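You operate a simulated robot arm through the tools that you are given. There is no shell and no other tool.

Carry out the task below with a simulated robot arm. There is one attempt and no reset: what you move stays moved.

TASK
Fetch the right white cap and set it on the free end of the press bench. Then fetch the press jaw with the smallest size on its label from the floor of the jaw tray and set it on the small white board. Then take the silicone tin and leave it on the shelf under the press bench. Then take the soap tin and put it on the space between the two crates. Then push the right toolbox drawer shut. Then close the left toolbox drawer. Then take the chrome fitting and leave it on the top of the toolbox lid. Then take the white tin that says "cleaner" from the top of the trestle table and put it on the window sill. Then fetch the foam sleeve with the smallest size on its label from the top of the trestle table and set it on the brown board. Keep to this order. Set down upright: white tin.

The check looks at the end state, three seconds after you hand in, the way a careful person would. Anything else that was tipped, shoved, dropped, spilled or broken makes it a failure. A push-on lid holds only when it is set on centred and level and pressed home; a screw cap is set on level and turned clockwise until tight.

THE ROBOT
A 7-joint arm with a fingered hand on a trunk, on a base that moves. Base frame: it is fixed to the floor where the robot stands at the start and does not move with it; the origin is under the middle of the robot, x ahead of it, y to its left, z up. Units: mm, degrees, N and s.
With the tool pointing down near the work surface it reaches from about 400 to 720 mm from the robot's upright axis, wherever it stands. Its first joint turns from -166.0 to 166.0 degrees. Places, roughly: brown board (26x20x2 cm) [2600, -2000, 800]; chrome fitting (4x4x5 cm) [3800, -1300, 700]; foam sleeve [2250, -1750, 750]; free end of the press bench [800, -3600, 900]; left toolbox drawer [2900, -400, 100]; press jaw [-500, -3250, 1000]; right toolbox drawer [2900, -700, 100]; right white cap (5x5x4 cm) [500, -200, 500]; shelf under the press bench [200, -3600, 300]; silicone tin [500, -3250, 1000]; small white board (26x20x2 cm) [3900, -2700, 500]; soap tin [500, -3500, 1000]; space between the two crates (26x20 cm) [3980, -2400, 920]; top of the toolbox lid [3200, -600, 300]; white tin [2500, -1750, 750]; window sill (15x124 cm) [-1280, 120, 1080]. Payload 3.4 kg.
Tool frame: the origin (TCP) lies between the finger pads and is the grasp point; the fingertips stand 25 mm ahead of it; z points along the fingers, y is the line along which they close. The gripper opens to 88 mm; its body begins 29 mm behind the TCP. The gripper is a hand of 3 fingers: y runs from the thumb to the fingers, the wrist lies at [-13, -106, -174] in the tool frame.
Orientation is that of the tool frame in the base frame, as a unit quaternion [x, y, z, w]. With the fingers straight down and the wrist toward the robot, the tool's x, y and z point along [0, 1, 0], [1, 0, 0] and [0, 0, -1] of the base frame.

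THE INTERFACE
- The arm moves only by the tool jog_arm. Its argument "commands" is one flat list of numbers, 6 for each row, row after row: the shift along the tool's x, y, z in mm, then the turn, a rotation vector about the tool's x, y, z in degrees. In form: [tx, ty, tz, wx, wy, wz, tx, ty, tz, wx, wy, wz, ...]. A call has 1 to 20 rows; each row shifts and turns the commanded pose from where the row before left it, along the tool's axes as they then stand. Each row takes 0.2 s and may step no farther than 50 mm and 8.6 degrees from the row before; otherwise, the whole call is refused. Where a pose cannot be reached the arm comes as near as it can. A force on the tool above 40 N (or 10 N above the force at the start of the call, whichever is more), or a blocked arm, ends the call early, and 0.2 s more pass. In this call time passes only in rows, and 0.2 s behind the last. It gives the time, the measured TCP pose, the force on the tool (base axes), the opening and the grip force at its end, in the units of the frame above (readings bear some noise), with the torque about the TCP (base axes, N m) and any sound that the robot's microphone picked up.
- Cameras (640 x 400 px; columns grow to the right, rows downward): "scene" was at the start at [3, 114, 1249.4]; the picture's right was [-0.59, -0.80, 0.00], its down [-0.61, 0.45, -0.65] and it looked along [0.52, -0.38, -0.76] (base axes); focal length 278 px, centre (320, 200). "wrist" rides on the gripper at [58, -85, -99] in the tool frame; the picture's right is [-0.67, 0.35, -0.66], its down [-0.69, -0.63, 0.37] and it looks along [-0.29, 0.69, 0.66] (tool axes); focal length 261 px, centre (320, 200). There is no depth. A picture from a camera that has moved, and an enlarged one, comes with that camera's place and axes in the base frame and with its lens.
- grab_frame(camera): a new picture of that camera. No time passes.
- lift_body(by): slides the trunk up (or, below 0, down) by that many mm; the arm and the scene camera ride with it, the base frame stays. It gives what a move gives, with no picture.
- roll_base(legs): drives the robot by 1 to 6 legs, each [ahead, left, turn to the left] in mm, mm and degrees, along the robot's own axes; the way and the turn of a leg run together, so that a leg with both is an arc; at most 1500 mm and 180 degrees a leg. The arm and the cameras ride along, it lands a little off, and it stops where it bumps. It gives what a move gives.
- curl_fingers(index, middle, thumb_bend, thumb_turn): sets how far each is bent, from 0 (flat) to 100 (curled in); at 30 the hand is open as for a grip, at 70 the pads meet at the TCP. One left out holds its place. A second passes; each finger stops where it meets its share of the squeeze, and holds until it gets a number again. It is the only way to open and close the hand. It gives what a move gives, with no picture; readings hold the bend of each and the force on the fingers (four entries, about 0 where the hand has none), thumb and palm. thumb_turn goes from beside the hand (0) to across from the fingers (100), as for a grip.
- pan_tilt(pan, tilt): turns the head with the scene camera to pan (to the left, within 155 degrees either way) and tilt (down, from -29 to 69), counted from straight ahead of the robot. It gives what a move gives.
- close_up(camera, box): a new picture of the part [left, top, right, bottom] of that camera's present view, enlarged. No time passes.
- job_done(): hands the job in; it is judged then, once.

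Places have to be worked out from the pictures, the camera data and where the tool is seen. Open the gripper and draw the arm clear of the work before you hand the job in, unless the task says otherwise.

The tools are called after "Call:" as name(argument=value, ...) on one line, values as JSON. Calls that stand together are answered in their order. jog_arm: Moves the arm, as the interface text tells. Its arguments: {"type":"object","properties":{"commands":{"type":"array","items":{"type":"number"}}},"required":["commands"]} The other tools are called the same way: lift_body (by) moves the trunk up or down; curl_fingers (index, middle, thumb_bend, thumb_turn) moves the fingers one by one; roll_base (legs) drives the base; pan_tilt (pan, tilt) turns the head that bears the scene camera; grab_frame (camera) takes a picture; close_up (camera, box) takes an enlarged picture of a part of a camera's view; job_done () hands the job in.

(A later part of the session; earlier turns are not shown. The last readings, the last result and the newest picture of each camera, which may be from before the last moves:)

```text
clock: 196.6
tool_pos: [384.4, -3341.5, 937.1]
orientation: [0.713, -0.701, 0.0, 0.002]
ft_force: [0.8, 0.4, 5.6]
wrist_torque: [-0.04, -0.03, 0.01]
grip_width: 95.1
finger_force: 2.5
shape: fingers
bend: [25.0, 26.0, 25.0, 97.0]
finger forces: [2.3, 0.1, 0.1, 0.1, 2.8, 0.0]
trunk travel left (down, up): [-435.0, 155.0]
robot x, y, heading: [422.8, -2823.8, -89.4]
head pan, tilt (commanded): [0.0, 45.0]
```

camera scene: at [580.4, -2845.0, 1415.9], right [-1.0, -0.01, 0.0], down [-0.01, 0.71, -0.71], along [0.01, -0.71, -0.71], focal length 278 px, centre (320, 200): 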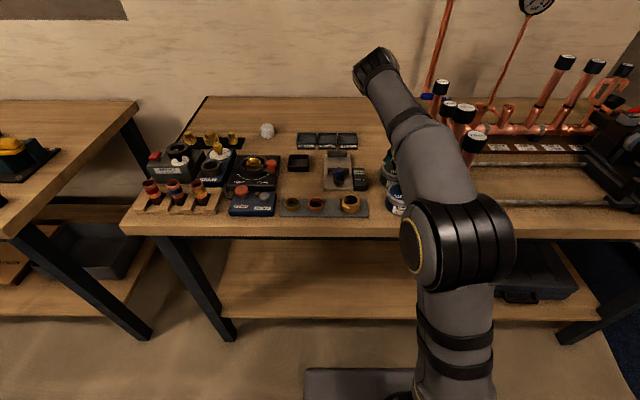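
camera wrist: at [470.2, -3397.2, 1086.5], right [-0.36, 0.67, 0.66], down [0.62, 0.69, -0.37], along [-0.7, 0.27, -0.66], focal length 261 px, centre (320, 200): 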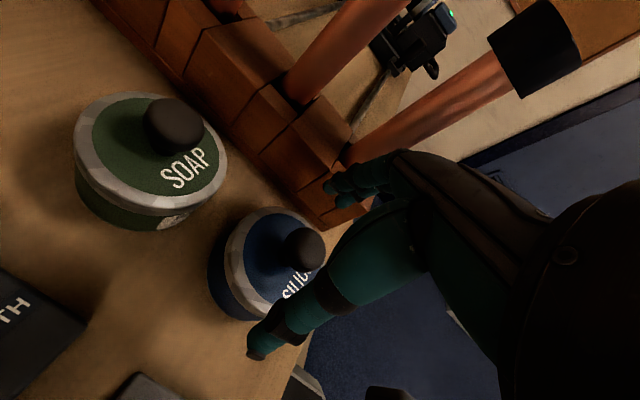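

The lid's top edge is now snug between index and thumb, tips about 13 mm above the bench. I back off 2 mm and close gently on the tin's side.

Call:
jog_arm(commands=[0, 0, -2, 0, 0, 0])

Call:
curl_fingers(index=38, middle=38, thumb_bend=38)

Call:
close_up(camera="wrist", box=[180, 160, 360, 360])

```text
clock: 197.0
tool_pos: [384.0, -3339.5, 938.1]
orientation: [0.713, -0.701, 0.0, 0.001]
ft_force: [0.9, -0.4, 1.6]
wrist_torque: [-0.01, -0.03, 0.0]
grip_width: 94.8
finger_force: 1.0
shape: fingers
bend: [26.0, 26.0, 25.0, 97.0]
finger forces: [0.9, 0.0, 0.0, 0.0, 1.8, 0.1]
trunk travel left (down, up): [-435.0, 155.0]
robot x, y, heading: [416.0, -2823.7, -89.5]
head pan, tilt (commanded): [0.0, 45.0]
```

```text
clock: 198.0
tool_pos: [383.8, -3341.4, 938.9]
orientation: [0.713, -0.701, 0.0, 0.001]
ft_force: [-2.2, 0.4, 6.0]
wrist_torque: [-0.02, 0.04, -0.04]
grip_width: 87.7
finger_force: 12.1
shape: fingers
bend: [28.0, 38.0, 32.0, 97.0]
finger forces: [12.7, 0.0, 0.0, 0.0, 10.6, 0.0]
trunk travel left (down, up): [-435.0, 155.0]
robot x, y, heading: [421.5, -2831.6, -89.6]
head pan, tilt (commanded): [0.0, 45.0]
```

```text
2.00 times, centred on (270, 260) of wrist
camera zoom: at [470.1, -3396.3, 1038.9], right [-0.36, 0.67, 0.65], down [0.62, 0.69, -0.37], along [-0.7, 0.27, -0.66], focal length 521 px, centre (420, 80)
```

zoom: 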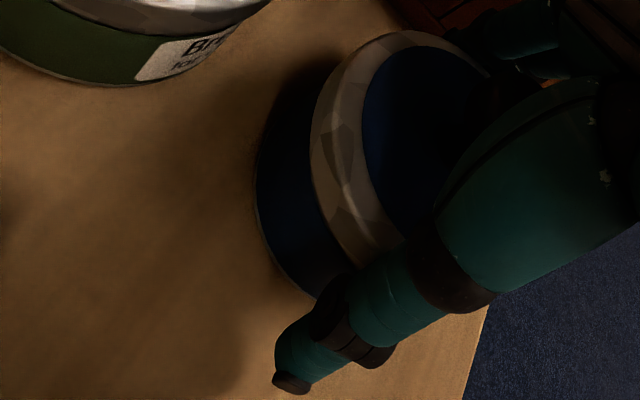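

Index and thumb hold but the middle has not yet met the tin. I curl the middle further.

Call:
curl_fingers(middle=52)

Call:
grab_frame(camera="wrist")

```text
clock: 199.0
tool_pos: [385.2, -3340.8, 939.3]
orientation: [0.713, -0.702, 0.001, 0.002]
ft_force: [-4.9, 0.2, 7.4]
wrist_torque: [-0.02, 0.2, -0.01]
grip_width: 87.6
finger_force: 14.2
shape: fingers
bend: [28.0, 46.0, 32.0, 97.0]
finger forces: [11.6, 5.1, 0.0, 0.0, 12.5, 0.1]
trunk travel left (down, up): [-435.0, 155.0]
robot x, y, heading: [419.7, -2828.0, -89.4]
head pan, tilt (commanded): [0.0, 45.0]
```

```text
taken
camera wrist: at [469.9, -3396.3, 1038.9], right [-0.36, 0.67, 0.65], down [0.62, 0.69, -0.37], along [-0.7, 0.27, -0.66], focal length 261 px, centre (320, 200)
```

wrist: 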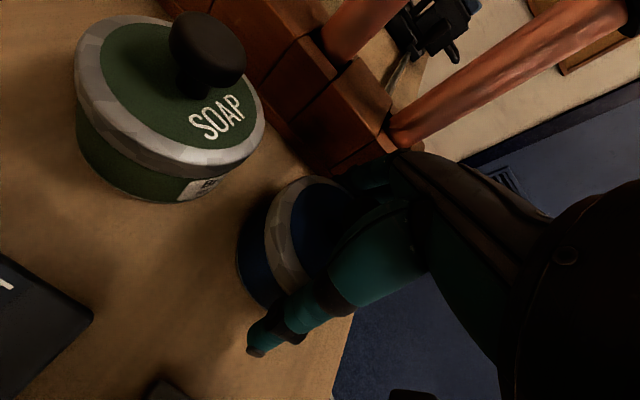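

The fingers flare at this opening, so a top-down grip would only hold the lid's edge. A better hold is a side grip on the body with the hand pitched ~60° (fingers forward and slightly down). I open, rise, back the base off 150 mm and pitch the hand.

Call:
curl_fingers(index=24, middle=24, thumb_bend=24)

Call:
jog_arm(commands=[0, 0, -10, 0, 0, 0, 0, 0, -30, 0, 0, 0, 0, 0, -40, 0, 0, 0])

Call:
grab_frame(camera="wrist")

Call:
roll_base(legs=[[-150, 0, 0]])

Call:
jog_arm(commands=[0, 0, 0, 0, 7.5, 0, 0, 0, 0, 0, 7.5, 0, 0, 0, 0, 0, 7.5, 0, 0, 0, 0, 0, 7.5, 0, 0, 0, 0, 0, 7.5, 0, 0, 0, 0, 0, 7.5, 0, 0, 0, 0, 0, 7.5, 0, 0, 0, 0, 0, 7.5, 0])

Call:
grab_frame(camera="wrist")

Call:
grab_frame(camera="scene")

```text
clock: 200.0
tool_pos: [385.6, -3340.3, 938.3]
orientation: [0.713, -0.701, 0.001, 0.001]
ft_force: [1.5, 0.7, 0.3]
wrist_torque: [-0.01, 0.02, 0.03]
grip_width: 97.1
finger_force: 0.5
shape: fingers
bend: [24.0, 24.0, 23.0, 97.0]
finger forces: [0.0, 0.1, 0.1, 0.1, 1.3, 0.1]
trunk travel left (down, up): [-435.0, 155.0]
robot x, y, heading: [417.8, -2829.1, -89.2]
head pan, tilt (commanded): [0.0, 45.0]
```

```text
clock: 200.8
tool_pos: [385.9, -3338.8, 1018.7]
orientation: [0.713, -0.701, 0.0, 0.001]
ft_force: [-0.5, 0.3, -0.6]
wrist_torque: [-0.01, -0.02, -0.03]
grip_width: 96.6
finger_force: 0.1
shape: fingers
bend: [24.0, 24.0, 24.0, 97.0]
finger forces: [0.1, 0.0, 0.1, 0.1, 0.1, 0.1]
trunk travel left (down, up): [-435.0, 155.0]
robot x, y, heading: [421.2, -2828.6, -89.5]
head pan, tilt (commanded): [0.0, 45.0]
```

```text
taken
camera wrist: at [471.5, -3396.0, 1118.3], right [-0.36, 0.66, 0.66], down [0.62, 0.7, -0.37], along [-0.7, 0.27, -0.66], focal length 261 px, centre (320, 200)
```

wrist: 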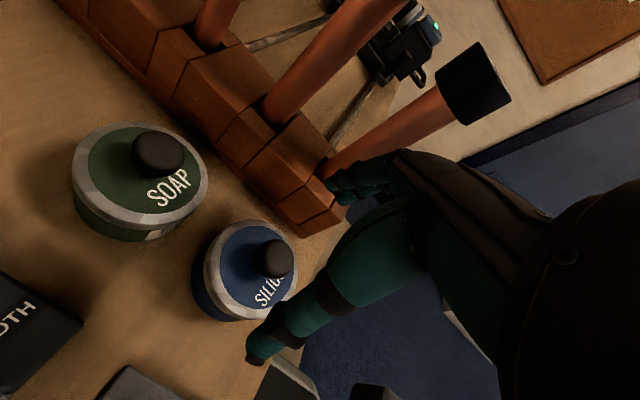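

```text
clock: 202.1
tool_pos: [383.6, -3188.7, 1018.6]
orientation: [0.713, -0.701, 0.0, 0.001]
ft_force: [-0.4, -0.2, 0.9]
wrist_torque: [0.0, 0.0, -0.03]
grip_width: 96.8
finger_force: 0.0
shape: fingers
bend: [24.0, 24.0, 24.0, 97.0]
finger forces: [0.1, 0.1, 0.0, 0.1, 0.0, 0.0]
trunk travel left (down, up): [-435.0, 155.0]
robot x, y, heading: [421.1, -2675.7, -89.4]
head pan, tilt (commanded): [0.0, 45.0]
```

```text
clock: 203.9
tool_pos: [383.0, -3183.1, 1041.4]
orientation: [-0.617, 0.622, -0.362, -0.32]
ft_force: [0.5, 0.2, -0.4]
wrist_torque: [0.0, 0.04, 0.0]
grip_width: 96.3
finger_force: 0.0
shape: fingers
bend: [24.0, 24.0, 24.0, 97.0]
finger forces: [0.0, 0.0, 0.0, 0.1, 0.0, 0.0]
out of reach, approached as far as the arm can: row 8
trunk travel left (down, up): [-435.0, 155.0]
robot x, y, heading: [419.4, -2670.8, -89.5]
head pan, tilt (commanded): [0.0, 45.0]
```

```text
taken
camera wrist: at [460.5, -3127.7, 1148.9], right [-0.36, 0.9, -0.24], down [0.67, 0.07, -0.74], along [-0.65, -0.42, -0.63], focal length 261 px, centre (320, 200)
```

wrist: 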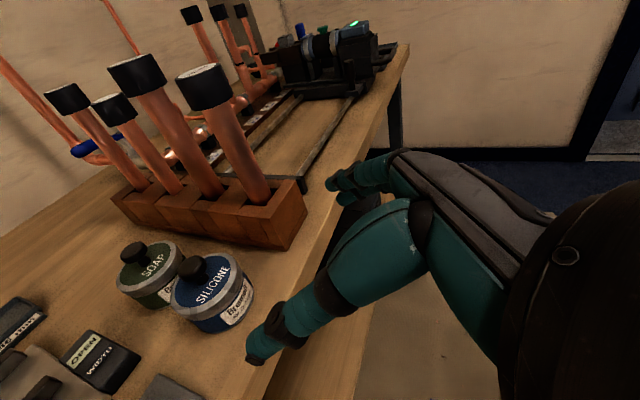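

```text
taken
camera scene: at [579.0, -2691.5, 1415.9], right [-1.0, -0.01, 0.0], down [-0.01, 0.71, -0.71], along [0.01, -0.71, -0.71], focal length 278 px, centre (320, 200)
```

scene: 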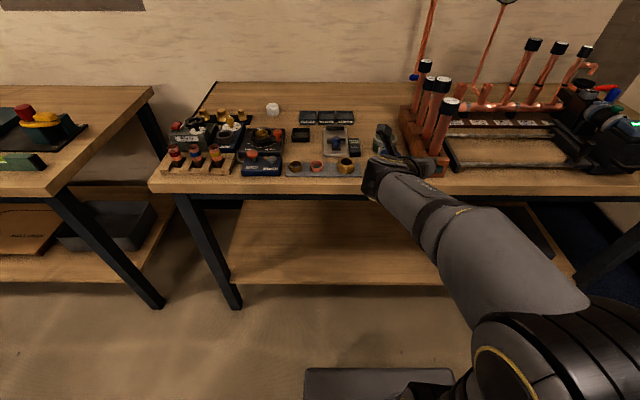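

The hand is pitched ~58° with good view of the tin. I move to a standoff point 100 mm short of the grasp along the finger direction.

Call:
jog_arm(commands=[-6, 2.6, 28, 0, 0, 0, -6, 2.6, 28, 0, 0, 0, -6, 2.5, 27, 0, 0, 0])

Call:
grab_frame(camera="wrist")

Call:
close_up(camera="scene", box=[340, 90, 480, 200])

```text
clock: 204.7
tool_pos: [381.6, -3200.2, 1029.9]
orientation: [-0.615, 0.621, -0.365, -0.322]
ft_force: [-0.1, 0.7, 0.3]
wrist_torque: [0.0, 0.0, 0.02]
grip_width: 96.3
finger_force: 0.1
shape: fingers
bend: [24.0, 24.0, 24.0, 97.0]
finger forces: [0.0, 0.1, 0.1, 0.0, 0.0, 0.0]
out of reach, approached as far as the arm can: row 1, 2, 3
trunk travel left (down, up): [-435.0, 155.0]
robot x, y, heading: [417.9, -2671.9, -89.4]
head pan, tilt (commanded): [0.0, 45.0]
```

```text
taken
camera wrist: at [459.5, -3143.4, 1137.6], right [-0.36, 0.9, -0.24], down [0.67, 0.07, -0.74], along [-0.65, -0.43, -0.63], focal length 261 px, centre (320, 200)
```

wrist: 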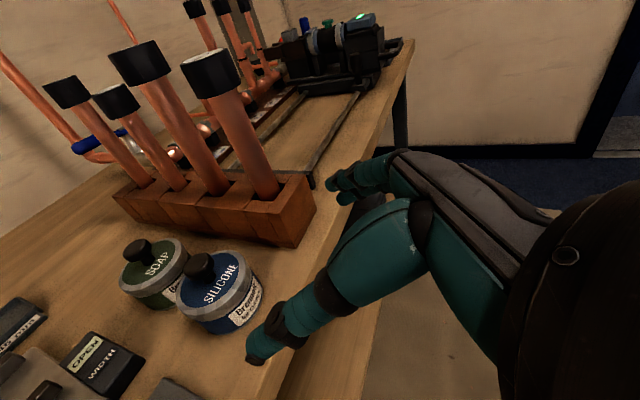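

```text
3.64 times, centred on (410, 145) of scene
camera zoom: at [579.0, -2692.5, 1415.9], right [-1.0, -0.01, 0.0], down [-0.01, 0.71, -0.71], along [0.01, -0.71, -0.71], focal length 1012 px, centre (-7, 400)
```

zoom: 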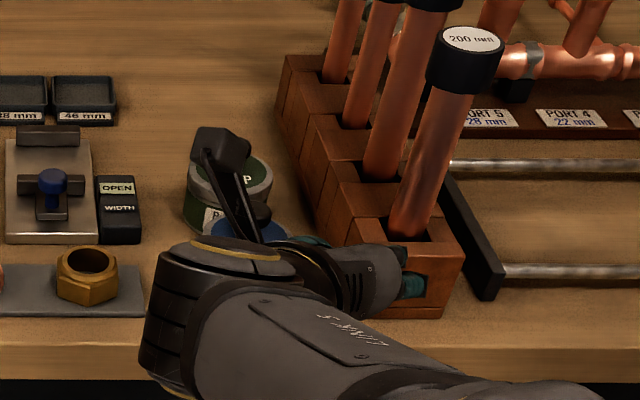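

The pitched pose runs into joint limits, so that approach is out. The alternative is to grip only the rim of the knob's disc (not under it) and test-lift a few millimetres to see if the seated lid holds. I return the hand to the level, wrist-behind orientation.

Call:
jog_arm(commands=[0, 0, 0, 0, -8.25, 0, 0, 0, 0, 0, -8.25, 0, 0, 0, 0, 0, -8.25, 0, 0, 0, 0, 0, -8.25, 0, 0, 0, 0, 0, -8.25, 0, 0, 0, 0, 0, -8.25, 0, 0, 0, 0, 0, -8.2, 0, 0, 0, 0, -3.2, 0, 0])

Call:
jog_arm(commands=[0, 0, 0, 0, 0, -8.5, 0, 0, 0, 0, 0, -8.5, 0, 0, 0, 0, 0, -8.5, 0, 0, 0, 0, 0, -8.5, 0, 0, 0, 0, 0, -8.5, 0, 0, 0, 0, 0, -8.5, 0, 0, 0, 0, 0, -8.5, 0, 0, 0, 0, 0, -8.5, 0, 0, 0, 0, 0, -8.5, 0, 0, 0, 0, 0, -8.5, 0, 0, 0, 0, 0, -5.0])

Call:
grab_frame(camera="wrist")

```text
clock: 206.5
tool_pos: [381.6, -3198.6, 1031.2]
orientation: [0.715, -0.699, -0.001, -0.002]
ft_force: [1.1, -0.9, -0.2]
wrist_torque: [0.0, -0.01, 0.04]
grip_width: 96.5
finger_force: 0.1
shape: fingers
bend: [24.0, 24.0, 24.0, 97.0]
finger forces: [0.0, 0.1, 0.0, 0.0, 0.0, 0.0]
trunk travel left (down, up): [-435.0, 155.0]
robot x, y, heading: [418.9, -2674.0, -89.6]
head pan, tilt (commanded): [0.0, 45.0]
```

```text
clock: 208.9
tool_pos: [380.5, -3198.9, 1030.8]
orientation: [1.0, 0.011, -0.001, 0.0]
ft_force: [0.1, 0.4, 0.7]
wrist_torque: [-0.01, -0.02, 0.0]
grip_width: 96.4
finger_force: 0.0
shape: fingers
bend: [24.0, 24.0, 24.0, 97.0]
finger forces: [0.0, 0.0, 0.0, 0.1, 0.0, 0.0]
trunk travel left (down, up): [-435.0, 155.0]
robot x, y, heading: [421.0, -2674.7, -89.7]
head pan, tilt (commanded): [0.0, 45.0]
```

```text
taken
camera wrist: at [437.0, -3112.6, 1131.0], right [-0.66, -0.36, 0.66], down [-0.7, 0.61, -0.37], along [-0.27, -0.7, -0.66], focal length 261 px, centre (320, 200)
```

wrist: 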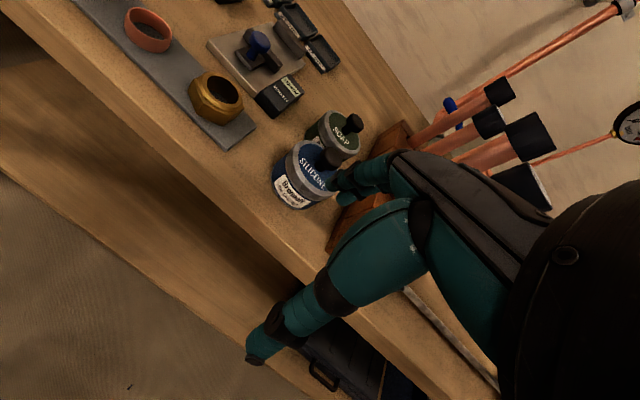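

Call:
curl_fingers(index=48, middle=48, thumb_bend=48)

Call:
jog_arm(commands=[0.5, 47, 0, 0, 0, 0, 0.5, 47, 0, 0, 0, 0, 0.5, 47, 0, 0, 0, 0, 0, 0, 20, 0, 0, 0])

Call:
close_up(camera="wrist", box=[180, 140, 380, 340])

```text
clock: 209.9
tool_pos: [382.0, -3198.9, 1030.8]
orientation: [1.0, 0.012, 0.0, -0.001]
ft_force: [0.5, 0.2, -0.7]
wrist_torque: [0.0, 0.01, -0.04]
grip_width: 46.7
finger_force: 0.1
shape: fingers
bend: [48.0, 48.0, 48.0, 97.0]
finger forces: [0.1, 0.0, 0.0, 0.1, 0.0, 0.1]
trunk travel left (down, up): [-435.0, 155.0]
robot x, y, heading: [420.4, -2675.0, -89.5]
head pan, tilt (commanded): [0.0, 45.0]
```

```text
clock: 210.9
tool_pos: [385.9, -3342.1, 1009.0]
orientation: [1.0, 0.01, 0.0, 0.0]
ft_force: [-0.4, -0.2, -0.7]
wrist_torque: [-0.02, 0.03, -0.01]
grip_width: 46.5
finger_force: 0.1
shape: fingers
bend: [48.0, 48.0, 48.0, 97.0]
finger forces: [0.0, 0.0, 0.1, 0.1, 0.0, 0.0]
trunk travel left (down, up): [-435.0, 155.0]
robot x, y, heading: [419.6, -2674.0, -89.6]
head pan, tilt (commanded): [0.0, 45.0]
```

```text
2.00 times, centred on (280, 240) of wrist
camera zoom: at [441.2, -3255.3, 1109.2], right [-0.66, -0.36, 0.66], down [-0.7, 0.61, -0.36], along [-0.27, -0.7, -0.66], focal length 521 px, centre (400, 120)
```

zoom: 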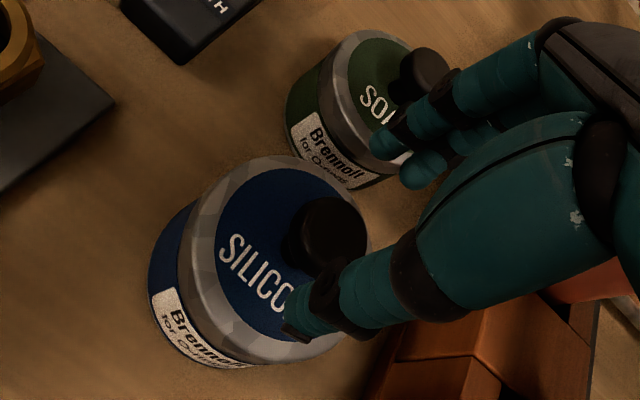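

Perfectly centred over the knob. I descend to TCP z≈987 so the fingertips sit level with the disc's rim, then close lightly.

Call:
jog_arm(commands=[0, 0, 10, 0, 0, 0, 0, 0, 8, 0, 0, 0, 0, 0, 3, 0, 0, 0, 0, 0, 0, 0, 0, 0])

Call:
curl_fingers(index=57, middle=57, thumb_bend=57)

Call:
close_up(camera="wrist", box=[180, 140, 380, 340])

Call:
close_up(camera="scene", box=[360, 110, 440, 200])

```text
clock: 211.9
tool_pos: [386.0, -3340.1, 990.0]
orientation: [1.0, 0.012, 0.0, 0.0]
ft_force: [0.1, 0.4, -0.4]
wrist_torque: [0.01, -0.03, 0.03]
grip_width: 46.6
finger_force: 0.0
shape: fingers
bend: [48.0, 48.0, 48.0, 97.0]
finger forces: [0.0, 0.0, 0.0, 0.0, 0.0, 0.1]
trunk travel left (down, up): [-435.0, 155.0]
robot x, y, heading: [415.2, -2675.0, -89.5]
head pan, tilt (commanded): [0.0, 45.0]
```

```text
clock: 212.9
tool_pos: [385.3, -3340.9, 989.6]
orientation: [1.0, 0.011, 0.0, -0.001]
ft_force: [0.5, -1.1, 0.9]
wrist_torque: [0.0, 0.0, 0.0]
grip_width: 28.8
finger_force: 0.0
shape: fingers
bend: [56.0, 56.0, 56.0, 97.0]
finger forces: [0.0, 0.0, 0.0, 0.0, 0.0, 0.0]
trunk travel left (down, up): [-435.0, 155.0]
robot x, y, heading: [416.0, -2674.0, -89.7]
head pan, tilt (commanded): [0.0, 45.0]
```

```text
2.00 times, centred on (280, 240) of wrist
camera zoom: at [441.8, -3253.9, 1089.7], right [-0.66, -0.36, 0.66], down [-0.7, 0.61, -0.36], along [-0.27, -0.7, -0.66], focal length 521 px, centre (400, 120)
```

zoom: 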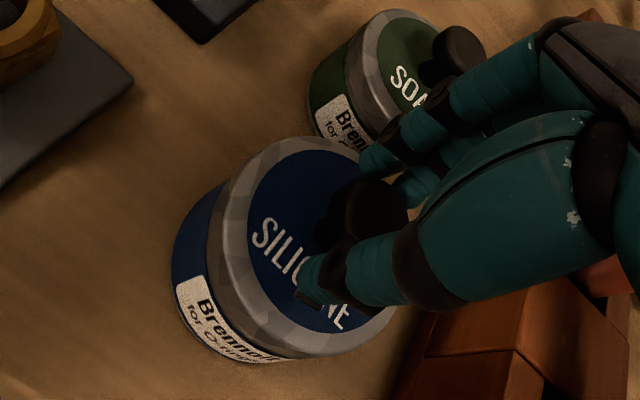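

```text
4.44 times, centred on (400, 155) of scene
camera zoom: at [578.9, -2692.2, 1415.9], right [-1.0, -0.01, 0.0], down [-0.01, 0.71, -0.71], along [0.01, -0.71, -0.71], focal length 1236 px, centre (-36, 400)
```

zoom: 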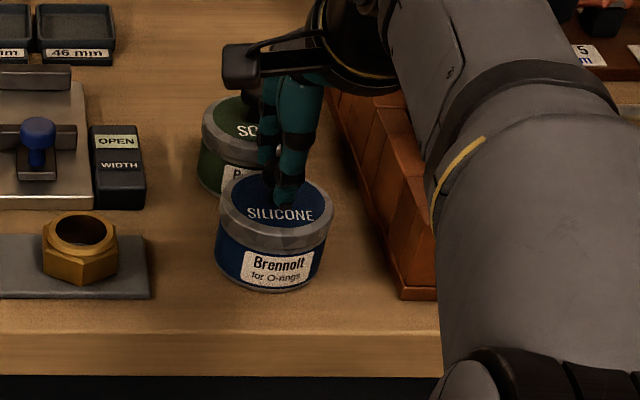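

Call:
jog_arm(commands=[0, 0, 2, 0, 0, 0, 0, 0, 0, 0, 0, 0])

Call:
curl_fingers(index=62, middle=62, thumb_bend=62)

Call:
close_up(camera="wrist", box=[180, 140, 380, 340])

```text
clock: 213.5
tool_pos: [386.2, -3341.7, 987.6]
orientation: [1.0, 0.011, 0.0, -0.001]
ft_force: [0.0, 0.2, 0.5]
wrist_torque: [-0.02, 0.04, 0.02]
grip_width: 28.6
finger_force: 0.1
shape: fingers
bend: [56.0, 56.0, 56.0, 97.0]
finger forces: [0.0, 0.0, 0.0, 0.0, 0.0, 0.0]
trunk travel left (down, up): [-435.0, 155.0]
robot x, y, heading: [418.4, -2677.0, -89.4]
head pan, tilt (commanded): [0.0, 45.0]
```

```text
clock: 214.5
tool_pos: [385.2, -3341.3, 986.3]
orientation: [1.0, 0.011, 0.0, 0.0]
ft_force: [-0.3, -1.0, -0.4]
wrist_torque: [0.02, -0.01, -0.02]
grip_width: 18.6
finger_force: 1.4
shape: fingers
bend: [61.0, 61.0, 61.0, 97.0]
finger forces: [0.7, 0.6, 0.0, 0.0, 1.4, 0.0]
trunk travel left (down, up): [-435.0, 155.0]
robot x, y, heading: [417.7, -2670.8, -89.5]
head pan, tilt (commanded): [0.0, 45.0]
heard: snap
```

```text
2.00 times, centred on (280, 240) of wrist
camera zoom: at [442.0, -3254.1, 1087.1], right [-0.66, -0.36, 0.66], down [-0.7, 0.61, -0.36], along [-0.27, -0.7, -0.66], focal length 521 px, centre (400, 120)
```

zoom: 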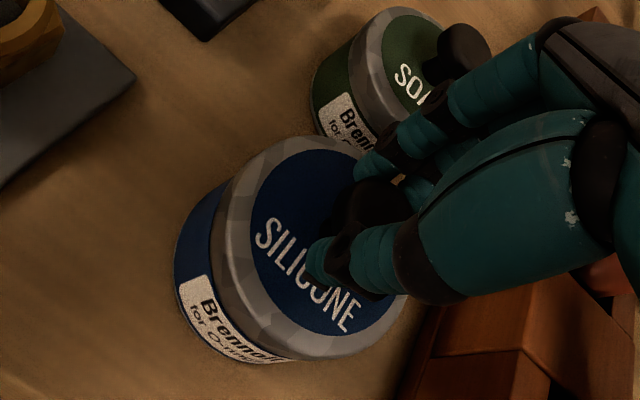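

Another snap with only 1.4 N of grip. I look closely at the lid's seam now.

Call:
close_up(camera="scene", box=[375, 130, 415, 180])

Call:
close_up(camera="wrist", box=[200, 190, 340, 330])

```text
8.00 times, centred on (395, 155) of scene
camera zoom: at [578.9, -2692.2, 1415.9], right [-1.0, -0.01, 0.0], down [-0.01, 0.71, -0.71], along [0.01, -0.71, -0.71], focal length 2226 px, centre (-280, 560)
```

zoom: 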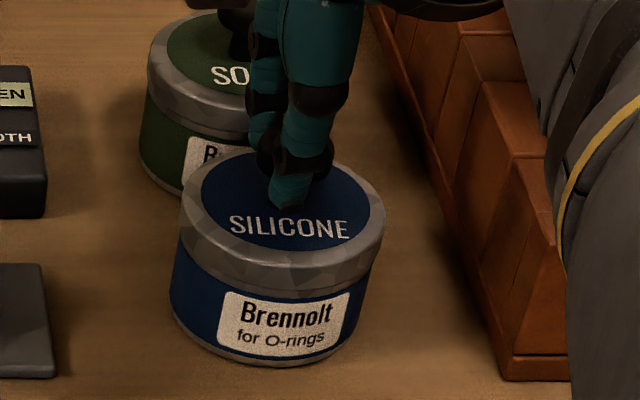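

```text
2.86 times, centred on (270, 260) of wrist
camera zoom: at [442.0, -3254.1, 1087.1], right [-0.66, -0.36, 0.66], down [-0.7, 0.61, -0.36], along [-0.27, -0.7, -0.66], focal length 745 px, centre (463, 29)
```

zoom: 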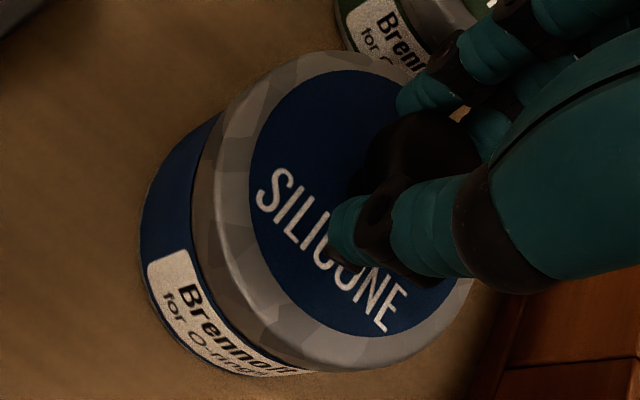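

I'll re-seat the lid with a fist press, then try the mirrored side grip (thumb on the right). First open and rise.

Call:
curl_fingers(index=48, middle=48, thumb_bend=48)

Call:
jog_arm(commands=[0, 0, -15, 0, 0, 0, 0, 0, -25, 0, 0, 0])

Call:
close_up(camera="scene", box=[375, 130, 415, 180])

Call:
curl_fingers(index=72, middle=72, thumb_bend=70)

Call:
jog_arm(commands=[0, 0, 15, 0, 0, 0, 0, 0, 10, 0, 0, 0])

```text
clock: 215.5
tool_pos: [386.6, -3341.5, 987.6]
orientation: [1.0, 0.011, 0.0, -0.001]
ft_force: [0.1, 0.5, 0.2]
wrist_torque: [0.0, 0.01, -0.01]
grip_width: 45.5
finger_force: 0.0
shape: fingers
bend: [48.0, 48.0, 48.0, 97.0]
finger forces: [0.0, 0.1, 0.0, 0.0, 0.0, 0.0]
trunk travel left (down, up): [-435.0, 155.0]
robot x, y, heading: [418.4, -2677.5, -89.3]
head pan, tilt (commanded): [0.0, 45.0]
heard: snap
```

```text
clock: 216.1
tool_pos: [386.2, -3342.2, 1028.0]
orientation: [1.0, 0.011, 0.0, 0.0]
ft_force: [0.2, -0.2, 0.6]
wrist_torque: [0.01, 0.03, 0.0]
grip_width: 45.7
finger_force: 0.1
shape: fingers
bend: [48.0, 48.0, 48.0, 97.0]
finger forces: [0.0, 0.0, 0.1, 0.0, 0.0, 0.1]
trunk travel left (down, up): [-435.0, 155.0]
robot x, y, heading: [419.4, -2675.5, -89.6]
head pan, tilt (commanded): [0.0, 45.0]
```

```text
8.00 times, centred on (395, 155) of scene
camera zoom: at [578.9, -2692.2, 1415.9], right [-1.0, -0.01, 0.0], down [-0.01, 0.71, -0.71], along [0.01, -0.71, -0.71], focal length 2226 px, centre (-280, 560)
```

zoom: 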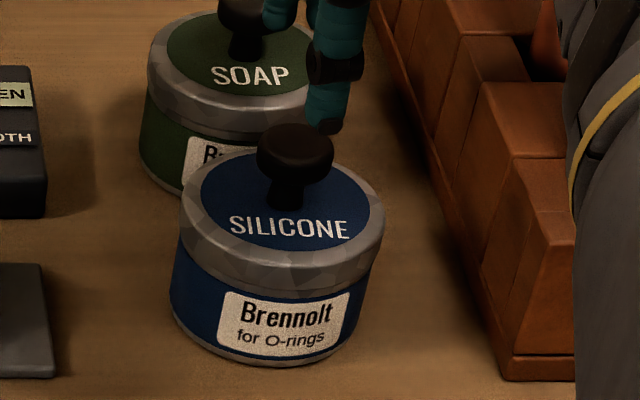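

```text
clock: 217.1
tool_pos: [384.9, -3341.6, 1027.2]
orientation: [1.0, 0.011, -0.001, 0.0]
ft_force: [-0.7, -0.5, 0.1]
wrist_torque: [0.01, 0.02, 0.0]
grip_width: 0.1
finger_force: 0.1
shape: fingers
bend: [72.0, 72.0, 69.0, 97.0]
finger forces: [0.0, 0.0, 0.0, 0.0, 0.0, 0.1]
trunk travel left (down, up): [-435.0, 155.0]
robot x, y, heading: [419.9, -2675.5, -89.4]
head pan, tilt (commanded): [0.0, 45.0]
```

```text
clock: 217.7
tool_pos: [386.1, -3340.6, 1002.3]
orientation: [1.0, 0.011, 0.0, -0.001]
ft_force: [1.2, -0.3, 0.3]
wrist_torque: [0.03, 0.02, -0.01]
grip_width: 0.0
finger_force: 0.1
shape: fingers
bend: [72.0, 72.0, 69.0, 97.0]
finger forces: [0.0, 0.0, 0.0, 0.1, 0.0, 0.0]
trunk travel left (down, up): [-435.0, 155.0]
robot x, y, heading: [422.4, -2673.1, -89.5]
head pan, tilt (commanded): [0.0, 45.0]
```

The pattern is now clear: it snaps when the knob is gripped (lid unlatches) and again on release (lid latches back). So the lid is seated now, and the tin must be taken by its sides. I go back to the side (x) grip: retract, drive 150 mm closer, and turn the hand.

Call:
jog_arm(commands=[0, 0, -30, 0, 0, 0, 0, 0, -30, 0, 0, 0, 0, -50, 0, 0, 0, 0, 0, -50, 0, 0, 0, 0, 0, -50, 0, 0, 0, 0])

Call:
curl_fingers(index=24, middle=24, thumb_bend=24)

Call:
roll_base(legs=[[150, 0, 0]])

Call:
jog_arm(commands=[0, 0, 0, 0, 0, 8.5, 0, 0, 0, 0, 0, 8.5, 0, 0, 0, 0, 0, 8.5, 0, 0, 0, 0, 0, 8.5, 0, 0, 0, 0, 0, 8.5, 0, 0, 0, 0, 0, 8.5, 0, 0, 0, 0, 0, 8.5, 0, 0, 0, 0, 0, 8.5, 0, 0, 0, 0, 0, 8.5, 0, 0, 0, 0, 0, 8.5, 0, 0, 0, 0, 0, 5.0])

Call:
grab_frame(camera="wrist")

```text
clock: 218.9
tool_pos: [381.7, -3188.7, 1063.3]
orientation: [1.0, 0.011, 0.0, 0.0]
ft_force: [-0.5, -0.6, -0.4]
wrist_torque: [-0.04, 0.04, -0.01]
grip_width: 0.1
finger_force: 0.1
shape: fingers
bend: [72.0, 72.0, 69.0, 97.0]
finger forces: [0.1, 0.1, 0.0, 0.0, 0.1, 0.1]
trunk travel left (down, up): [-435.0, 155.0]
robot x, y, heading: [420.0, -2672.0, -89.7]
head pan, tilt (commanded): [0.0, 45.0]
```

```text
clock: 219.9
tool_pos: [380.8, -3189.5, 1064.7]
orientation: [1.0, 0.011, 0.0, -0.001]
ft_force: [-0.2, -0.4, 1.1]
wrist_torque: [-0.03, 0.02, 0.02]
grip_width: 96.0
finger_force: 0.0
shape: fingers
bend: [24.0, 24.0, 24.0, 97.0]
finger forces: [0.1, 0.0, 0.1, 0.0, 0.1, 0.0]
trunk travel left (down, up): [-435.0, 155.0]
robot x, y, heading: [418.9, -2671.5, -89.3]
head pan, tilt (commanded): [0.0, 45.0]
```

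```text
clock: 221.3
tool_pos: [384.0, -3339.8, 1064.1]
orientation: [1.0, 0.011, 0.0, -0.001]
ft_force: [0.7, -0.4, 0.3]
wrist_torque: [-0.01, 0.01, 0.02]
grip_width: 95.9
finger_force: 0.1
shape: fingers
bend: [24.0, 24.0, 24.0, 97.0]
finger forces: [0.0, 0.0, 0.0, 0.0, 0.1, 0.0]
trunk travel left (down, up): [-435.0, 155.0]
robot x, y, heading: [418.8, -2827.0, -89.3]
head pan, tilt (commanded): [0.0, 45.0]
```

```text
clock: 223.7
tool_pos: [384.0, -3340.4, 1065.2]
orientation: [0.715, -0.699, 0.0, -0.001]
ft_force: [-0.5, 0.5, 0.7]
wrist_torque: [-0.01, -0.02, 0.0]
grip_width: 95.8
finger_force: 0.0
shape: fingers
bend: [24.0, 24.0, 24.0, 97.0]
finger forces: [0.0, 0.1, 0.0, 0.0, 0.0, 0.0]
trunk travel left (down, up): [-435.0, 155.0]
robot x, y, heading: [424.6, -2826.5, -89.3]
head pan, tilt (commanded): [0.0, 45.0]
```

```text
taken
camera wrist: at [469.9, -3395.1, 1164.6], right [-0.36, 0.66, 0.66], down [0.61, 0.7, -0.37], along [-0.7, 0.27, -0.66], focal length 261 px, centre (320, 200)
```

wrist: 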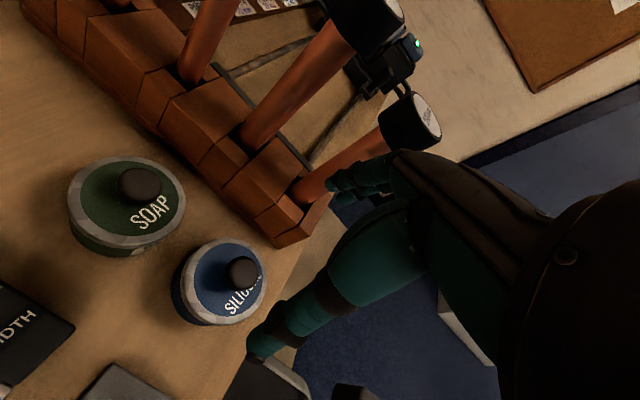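

The lid is seated and centred. I descend around the tin again as before.

Call:
jog_arm(commands=[0, 0, 40, 0, 0, 0, 0, 0, 40, 0, 0, 0, 0, 0, 20, 0, 0, 0, 0, 0, 10, 0, 0, 0, 0, 0, 8, 0, 0, 0])

Call:
jog_arm(commands=[0, 0, 4, 0, 0, 0, 0, 0, 3, 0, 0, 0, 0, 0, 2, 0, 0, 0])

Call:
close_up(camera="wrist", box=[180, 130, 400, 360])

```text
clock: 224.9
tool_pos: [381.6, -3339.5, 947.4]
orientation: [0.716, -0.698, 0.0, 0.0]
ft_force: [-0.6, -0.1, 0.2]
wrist_torque: [0.01, -0.01, -0.04]
grip_width: 95.9
finger_force: 0.0
shape: fingers
bend: [24.0, 24.0, 24.0, 97.0]
finger forces: [0.1, 0.0, 0.0, 0.0, 0.2, 0.1]
trunk travel left (down, up): [-435.0, 155.0]
robot x, y, heading: [420.6, -2821.4, -89.5]
head pan, tilt (commanded): [0.0, 45.0]
```

```text
clock: 225.7
tool_pos: [384.4, -3338.6, 938.5]
orientation: [0.715, -0.699, 0.0, 0.0]
ft_force: [1.9, -0.4, 3.2]
wrist_torque: [0.0, -0.11, 0.0]
grip_width: 97.6
finger_force: 1.5
shape: fingers
bend: [24.0, 24.0, 23.0, 97.0]
finger forces: [0.0, 0.0, 0.1, 0.1, 2.7, 0.0]
trunk travel left (down, up): [-435.0, 155.0]
robot x, y, heading: [423.1, -2821.0, -89.3]
head pan, tilt (commanded): [0.0, 45.0]
```

```text
1.74 times, centred on (290, 245) of wrist
camera zoom: at [469.9, -3394.7, 1038.3], right [-0.36, 0.66, 0.66], down [0.61, 0.7, -0.37], along [-0.7, 0.27, -0.66], focal length 453 px, centre (372, 122)
```

zoom: 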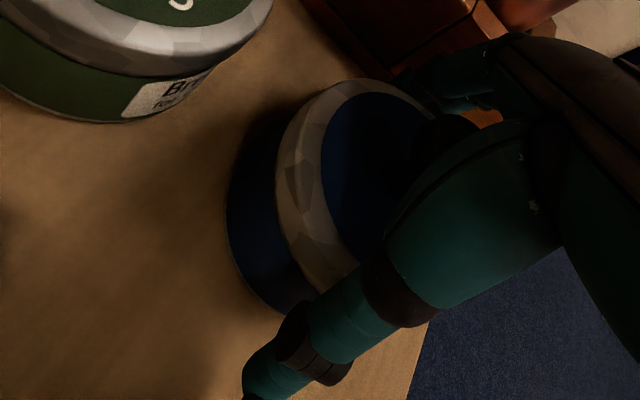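

The thumb side is a little tight; I shift 3 mm toward it and lower 4 mm more.

Call:
jog_arm(commands=[0, -3, 0, 0, 0, 0, 0, 0, 2, 0, 0, 0, 0, 0, 2, 0, 0, 0])

Call:
curl_fingers(index=30, middle=44, thumb_bend=30)

```text
clock: 226.5
tool_pos: [386.1, -3340.3, 934.7]
orientation: [0.716, -0.699, 0.0, 0.0]
ft_force: [-1.7, 0.6, 5.2]
wrist_torque: [-0.05, 0.09, 0.0]
grip_width: 98.5
finger_force: 2.4
shape: fingers
bend: [23.0, 24.0, 23.0, 97.0]
finger forces: [3.3, 0.0, 0.0, 0.0, 1.3, 0.1]
trunk travel left (down, up): [-435.0, 155.0]
robot x, y, heading: [424.6, -2821.7, -89.5]
head pan, tilt (commanded): [0.0, 45.0]
```

```text
clock: 227.5
tool_pos: [385.8, -3339.3, 935.3]
orientation: [0.715, -0.699, 0.001, 0.0]
ft_force: [-6.9, -1.4, 11.2]
wrist_torque: [-0.04, 0.18, -0.06]
grip_width: 95.5
finger_force: 9.9
shape: fingers
bend: [25.0, 43.0, 27.0, 97.0]
finger forces: [12.8, 0.8, 0.0, 0.0, 5.6, 0.1]
trunk travel left (down, up): [-435.0, 155.0]
robot x, y, heading: [422.2, -2824.5, -89.4]
head pan, tilt (commanded): [0.0, 45.0]
```

This is too deep: the fingers ride on the lid's top edge and push up. I reopen, rise ~11 mm so the fingertips take the tin's side, and close again.

Call:
curl_fingers(index=24, middle=24, thumb_bend=24)

Call:
jog_arm(commands=[0, 2, -12, 0, 0, 0, 0, 0, 0, 0, 0, 0])

Call:
curl_fingers(index=36, middle=40, thumb_bend=36)

Call:
close_up(camera="wrist", box=[180, 130, 400, 360])

```text
clock: 228.5
tool_pos: [386.2, -3339.0, 934.9]
orientation: [0.716, -0.698, 0.0, -0.001]
ft_force: [-0.9, -0.1, 3.5]
wrist_torque: [-0.01, 0.09, 0.0]
grip_width: 98.8
finger_force: 1.2
shape: fingers
bend: [23.0, 24.0, 24.0, 97.0]
finger forces: [3.2, 0.0, 0.1, 0.1, 1.2, 0.0]
trunk travel left (down, up): [-435.0, 155.0]
robot x, y, heading: [418.7, -2825.8, -89.2]
head pan, tilt (commanded): [0.0, 45.0]
```

```text
clock: 229.1
tool_pos: [383.5, -3339.2, 944.9]
orientation: [0.716, -0.698, -0.001, 0.0]
ft_force: [-0.8, 0.1, -1.1]
wrist_torque: [0.01, -0.02, 0.01]
grip_width: 96.6
finger_force: 0.0
shape: fingers
bend: [24.0, 24.0, 24.0, 97.0]
finger forces: [0.1, 0.1, 0.0, 0.0, 0.1, 0.0]
trunk travel left (down, up): [-435.0, 155.0]
robot x, y, heading: [422.9, -2820.9, -89.4]
head pan, tilt (commanded): [0.0, 45.0]
```

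```text
clock: 230.1
tool_pos: [384.3, -3341.0, 946.2]
orientation: [0.716, -0.699, 0.001, 0.001]
ft_force: [-0.9, 1.0, 1.7]
wrist_torque: [-0.02, 0.0, -0.02]
grip_width: 83.3
finger_force: 5.1
shape: fingers
bend: [31.0, 40.0, 32.0, 97.0]
finger forces: [5.3, 0.1, 0.0, 0.0, 5.3, 0.0]
trunk travel left (down, up): [-435.0, 155.0]
robot x, y, heading: [417.5, -2824.2, -89.1]
head pan, tilt (commanded): [0.0, 45.0]
```

```text
1.74 times, centred on (290, 245) of wrist
camera zoom: at [470.8, -3395.0, 1045.7], right [-0.36, 0.66, 0.66], down [0.61, 0.7, -0.37], along [-0.7, 0.27, -0.66], focal length 453 px, centre (372, 122)
```

zoom: 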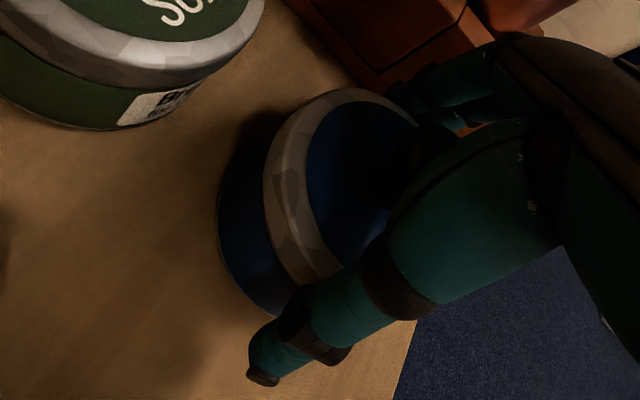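

Index and thumb now hold evenly at 5.3 N with no snap. I squeeze more and make a small 4 mm test lift.

Call:
curl_fingers(index=48, middle=55, thumb_bend=50)

Call:
jog_arm(commands=[0, 0, -2, 0, 0, 0, 0, 0, -2, 0, 0, 0, 0, 0, -2, 0, 0, 0])

Call:
close_up(camera="wrist", box=[180, 130, 400, 360])

```text
clock: 231.1
tool_pos: [383.1, -3339.6, 945.8]
orientation: [0.716, -0.698, 0.0, 0.0]
ft_force: [-1.7, 1.4, 7.4]
wrist_torque: [0.0, 0.23, 0.02]
grip_width: 78.5
finger_force: 20.4
shape: fingers
bend: [32.0, 47.0, 36.0, 97.0]
finger forces: [14.4, 6.8, 0.1, 0.0, 19.2, 0.0]
trunk travel left (down, up): [-435.0, 155.0]
robot x, y, heading: [418.4, -2822.2, -89.1]
head pan, tilt (commanded): [0.0, 45.0]
```

```text
clock: 231.9
tool_pos: [385.4, -3341.0, 952.3]
orientation: [0.716, -0.698, 0.0, 0.0]
ft_force: [0.4, -0.3, -3.6]
wrist_torque: [-0.01, 0.0, 0.0]
grip_width: 77.7
finger_force: 18.5
shape: fingers
bend: [32.0, 48.0, 37.0, 96.0]
finger forces: [11.7, 6.5, 0.0, 0.1, 18.2, 0.1]
trunk travel left (down, up): [-435.0, 155.0]
robot x, y, heading: [420.9, -2823.1, -89.2]
head pan, tilt (commanded): [0.0, 45.0]
heard: snap
```

```text
1.74 times, centred on (290, 245) of wrist
camera zoom: at [471.8, -3396.0, 1051.2], right [-0.37, 0.66, 0.66], down [0.61, 0.7, -0.36], along [-0.7, 0.27, -0.66], focal length 453 px, centre (372, 122)
```

zoom: 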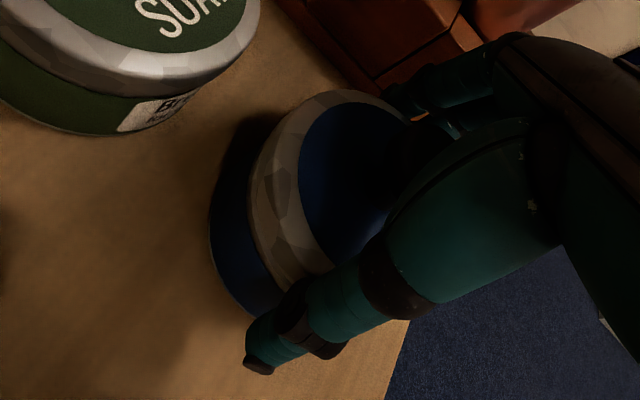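

A snap came with the lift: the lid unlatched while the body stayed. I lower back so it re-latches, and release.

Call:
jog_arm(commands=[0, 0, 2, 0, 0, 0, 0, 0, 2, 0, 0, 0, 0, 0, 3, 0, 0, 0])

Call:
curl_fingers(index=24, middle=24, thumb_bend=24)

Call:
jog_arm(commands=[0, 0, -20, 0, 0, 0, 0, 0, -40, 0, 0, 0, 0, 0, -30, 0, 0, 0])

Call:
grab_frame(camera="wrist")

Call:
close_up(camera="wrist", box=[50, 130, 290, 340])

```text
clock: 232.7
tool_pos: [384.6, -3338.8, 946.4]
orientation: [0.716, -0.698, 0.0, 0.001]
ft_force: [0.7, -1.9, 10.8]
wrist_torque: [-0.01, 0.16, 0.02]
grip_width: 78.5
finger_force: 19.5
shape: fingers
bend: [32.0, 48.0, 37.0, 96.0]
finger forces: [13.5, 6.0, 0.1, 0.0, 20.3, 0.0]
trunk travel left (down, up): [-435.0, 155.0]
robot x, y, heading: [421.1, -2822.3, -88.9]
head pan, tilt (commanded): [0.0, 45.0]
```

```text
clock: 233.7
tool_pos: [384.1, -3339.9, 944.7]
orientation: [0.716, -0.699, -0.001, -0.001]
ft_force: [0.7, -0.2, 0.1]
wrist_torque: [0.03, 0.01, 0.05]
grip_width: 96.0
finger_force: 0.2
shape: fingers
bend: [24.0, 24.0, 24.0, 97.0]
finger forces: [0.0, 0.1, 0.0, 0.1, 0.0, 0.0]
trunk travel left (down, up): [-435.0, 155.0]
robot x, y, heading: [419.4, -2825.9, -89.3]
head pan, tilt (commanded): [0.0, 45.0]
```

```text
clock: 234.5
tool_pos: [384.4, -3339.4, 1036.4]
orientation: [0.716, -0.698, -0.001, -0.001]
ft_force: [0.6, -0.6, 0.4]
wrist_torque: [0.0, -0.02, -0.01]
grip_width: 95.9
finger_force: 0.1
shape: fingers
bend: [24.0, 24.0, 24.0, 97.0]
finger forces: [0.0, 0.1, 0.0, 0.1, 0.0, 0.0]
trunk travel left (down, up): [-435.0, 155.0]
robot x, y, heading: [423.4, -2825.3, -89.2]
head pan, tilt (commanded): [0.0, 45.0]
heard: snap
```

```text
taken
camera wrist: at [471.3, -3395.2, 1136.2], right [-0.36, 0.66, 0.66], down [0.61, 0.7, -0.36], along [-0.7, 0.27, -0.66], focal length 261 px, centre (320, 200)
```

wrist: 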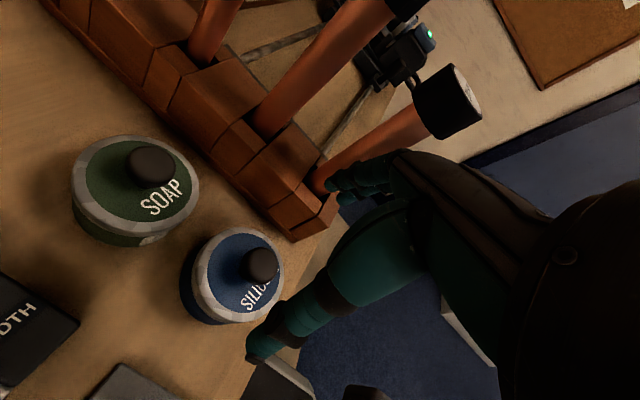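

```text
1.90 times, centred on (170, 235) of wrist
camera zoom: at [471.3, -3395.2, 1136.2], right [-0.36, 0.66, 0.66], down [0.61, 0.7, -0.36], along [-0.7, 0.27, -0.66], focal length 496 px, centre (606, 133)
```

zoom: 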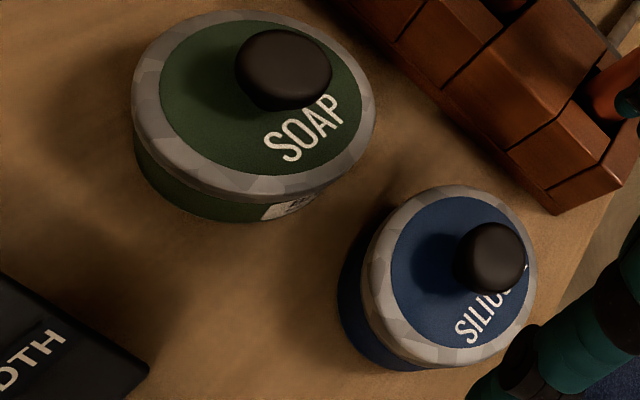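

The lid has latched back. The mirrored side grip (thumb on the right, hand pitched forward) should suit this arm better, as its elbow sits to the right. I back off 150 mm and turn the hand 180°.

Call:
roll_base(legs=[[-150, 0, 0]])

Call:
jog_arm(commands=[0, 0, 0, 0, 0, -8.5, 0, 0, 0, 0, 0, -8.5, 0, 0, 0, 0, 0, -8.5, 0, 0, 0, 0, 0, -8.5, 0, 0, 0, 0, 0, -8.5, 0, 0, 0, 0, 0, -8.5, 0, 0, 0, 0, 0, -8.5, 0, 0, 0, 0, 0, -8.5, 0, 0, 0, 0, 0, -8.5, 0, 0, 0, 0, 0, -8.5, 0, 0, 0, 0, 0, -5.0])

Call:
jog_arm(commands=[0, 0, 0, 0, 0, -8.5, 0, 0, 0, 0, 0, -8.5, 0, 0, 0, 0, 0, -8.5, 0, 0, 0, 0, 0, -8.5, 0, 0, 0, 0, 0, -8.5, 0, 0, 0, 0, 0, -8.5, 0, 0, 0, 0, 0, -8.5, 0, 0, 0, 0, 0, -8.5, 0, 0, 0, 0, 0, -8.5, 0, 0, 0, 0, 0, -8.5, 0, 0, 0, 0, 0, -5.0])

Call:
grab_frame(camera="scene")

```text
clock: 235.9
tool_pos: [383.4, -3188.8, 1035.8]
orientation: [0.716, -0.698, 0.0, 0.0]
ft_force: [0.0, 0.3, -0.1]
wrist_torque: [0.01, -0.02, -0.02]
grip_width: 96.0
finger_force: 0.0
shape: fingers
bend: [24.0, 24.0, 24.0, 97.0]
finger forces: [0.0, 0.0, 0.0, 0.1, 0.0, 0.0]
trunk travel left (down, up): [-435.0, 155.0]
robot x, y, heading: [417.6, -2672.2, -89.2]
head pan, tilt (commanded): [0.0, 45.0]
```

```text
clock: 238.3
tool_pos: [383.3, -3188.7, 1036.5]
orientation: [1.0, 0.013, 0.0, -0.001]
ft_force: [0.2, 0.6, 0.0]
wrist_torque: [-0.04, -0.03, 0.01]
grip_width: 96.1
finger_force: 0.0
shape: fingers
bend: [24.0, 24.0, 24.0, 97.0]
finger forces: [0.0, 0.1, 0.0, 0.0, 0.0, 0.1]
trunk travel left (down, up): [-435.0, 155.0]
robot x, y, heading: [419.9, -2672.4, -89.4]
head pan, tilt (commanded): [0.0, 45.0]
```

```text
clock: 240.7
tool_pos: [383.8, -3190.4, 1035.6]
orientation: [0.697, 0.717, 0.0, 0.0]
ft_force: [-0.2, -0.6, 0.5]
wrist_torque: [0.0, -0.02, 0.01]
grip_width: 95.8
finger_force: 0.0
shape: fingers
bend: [24.0, 24.0, 24.0, 97.0]
finger forces: [0.1, 0.0, 0.0, 0.0, 0.0, 0.0]
trunk travel left (down, up): [-435.0, 155.0]
robot x, y, heading: [418.0, -2672.0, -89.2]
head pan, tilt (commanded): [0.0, 45.0]
```

```text
taken
camera scene: at [578.7, -2691.2, 1415.9], right [-1.0, -0.01, 0.0], down [-0.01, 0.71, -0.71], along [0.01, -0.71, -0.71], focal length 278 px, centre (320, 200)
```

scene: 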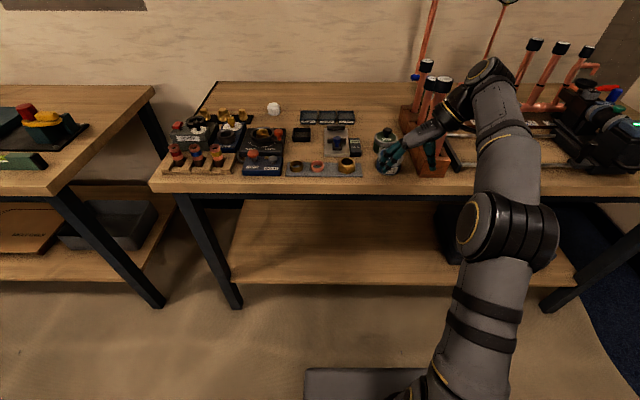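

The mirrored orientation is reachable. Now I pitch the hand forward 60° in steps.

Call:
jog_arm(commands=[0, 0, 0, 0, -7.5, 0, 0, 0, 0, 0, -7.5, 0, 0, 0, 0, 0, -7.5, 0, 0, 0, 0, 0, -7.5, 0])

Call:
jog_arm(commands=[0, 0, 0, 0, -7.5, 0, 0, 0, 0, 0, -7.5, 0, 0, 0, 0, 0, -7.5, 0, 0, 0, 0, 0, -7.5, 0])

Call:
grab_frame(camera="scene")

Call:
grab_frame(camera="wrist")

```text
clock: 241.7
tool_pos: [384.2, -3189.9, 1036.6]
orientation: [0.673, 0.692, -0.182, 0.186]
ft_force: [0.3, -1.2, -0.3]
wrist_torque: [0.01, -0.04, 0.02]
grip_width: 95.9
finger_force: 0.0
shape: fingers
bend: [24.0, 24.0, 24.0, 97.0]
finger forces: [0.1, 0.0, 0.0, 0.1, 0.0, 0.0]
trunk travel left (down, up): [-435.0, 155.0]
robot x, y, heading: [416.5, -2676.2, -89.6]
head pan, tilt (commanded): [0.0, 45.0]
```

```text
clock: 242.7
tool_pos: [383.7, -3190.2, 1030.0]
orientation: [0.614, 0.63, -0.331, 0.341]
ft_force: [0.1, 0.3, 0.5]
wrist_torque: [-0.01, -0.03, 0.0]
grip_width: 96.1
finger_force: 0.2
shape: fingers
bend: [24.0, 24.0, 24.0, 97.0]
finger forces: [0.1, 0.1, 0.0, 0.0, 0.0, 0.0]
out of reach, approached as far as the arm can: row 4
trunk travel left (down, up): [-435.0, 155.0]
robot x, y, heading: [419.9, -2674.1, -89.4]
head pan, tilt (commanded): [0.0, 45.0]
```

```text
taken
camera scene: at [578.4, -2691.2, 1415.9], right [-1.0, -0.01, 0.0], down [-0.01, 0.71, -0.71], along [0.01, -0.71, -0.71], focal length 278 px, centre (320, 200)
```

scene: 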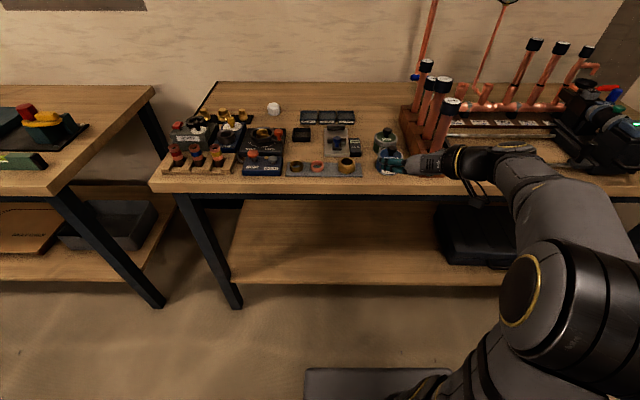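

```text
taken
camera wrist: at [295.7, -3077.6, 1037.5], right [0.34, 0.19, 0.92], down [-0.61, -0.7, 0.37], along [0.71, -0.69, -0.12], focal length 261 px, centre (320, 200)
```

wrist: 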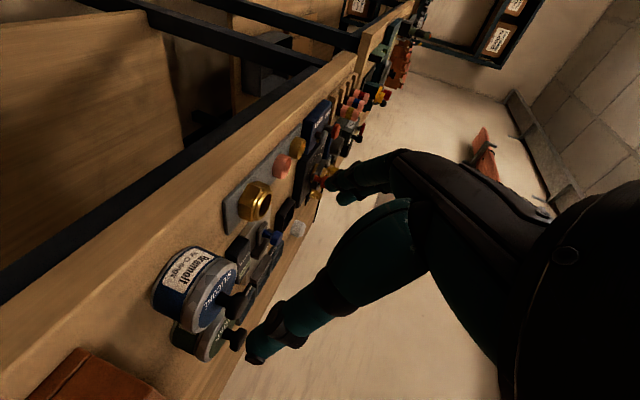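

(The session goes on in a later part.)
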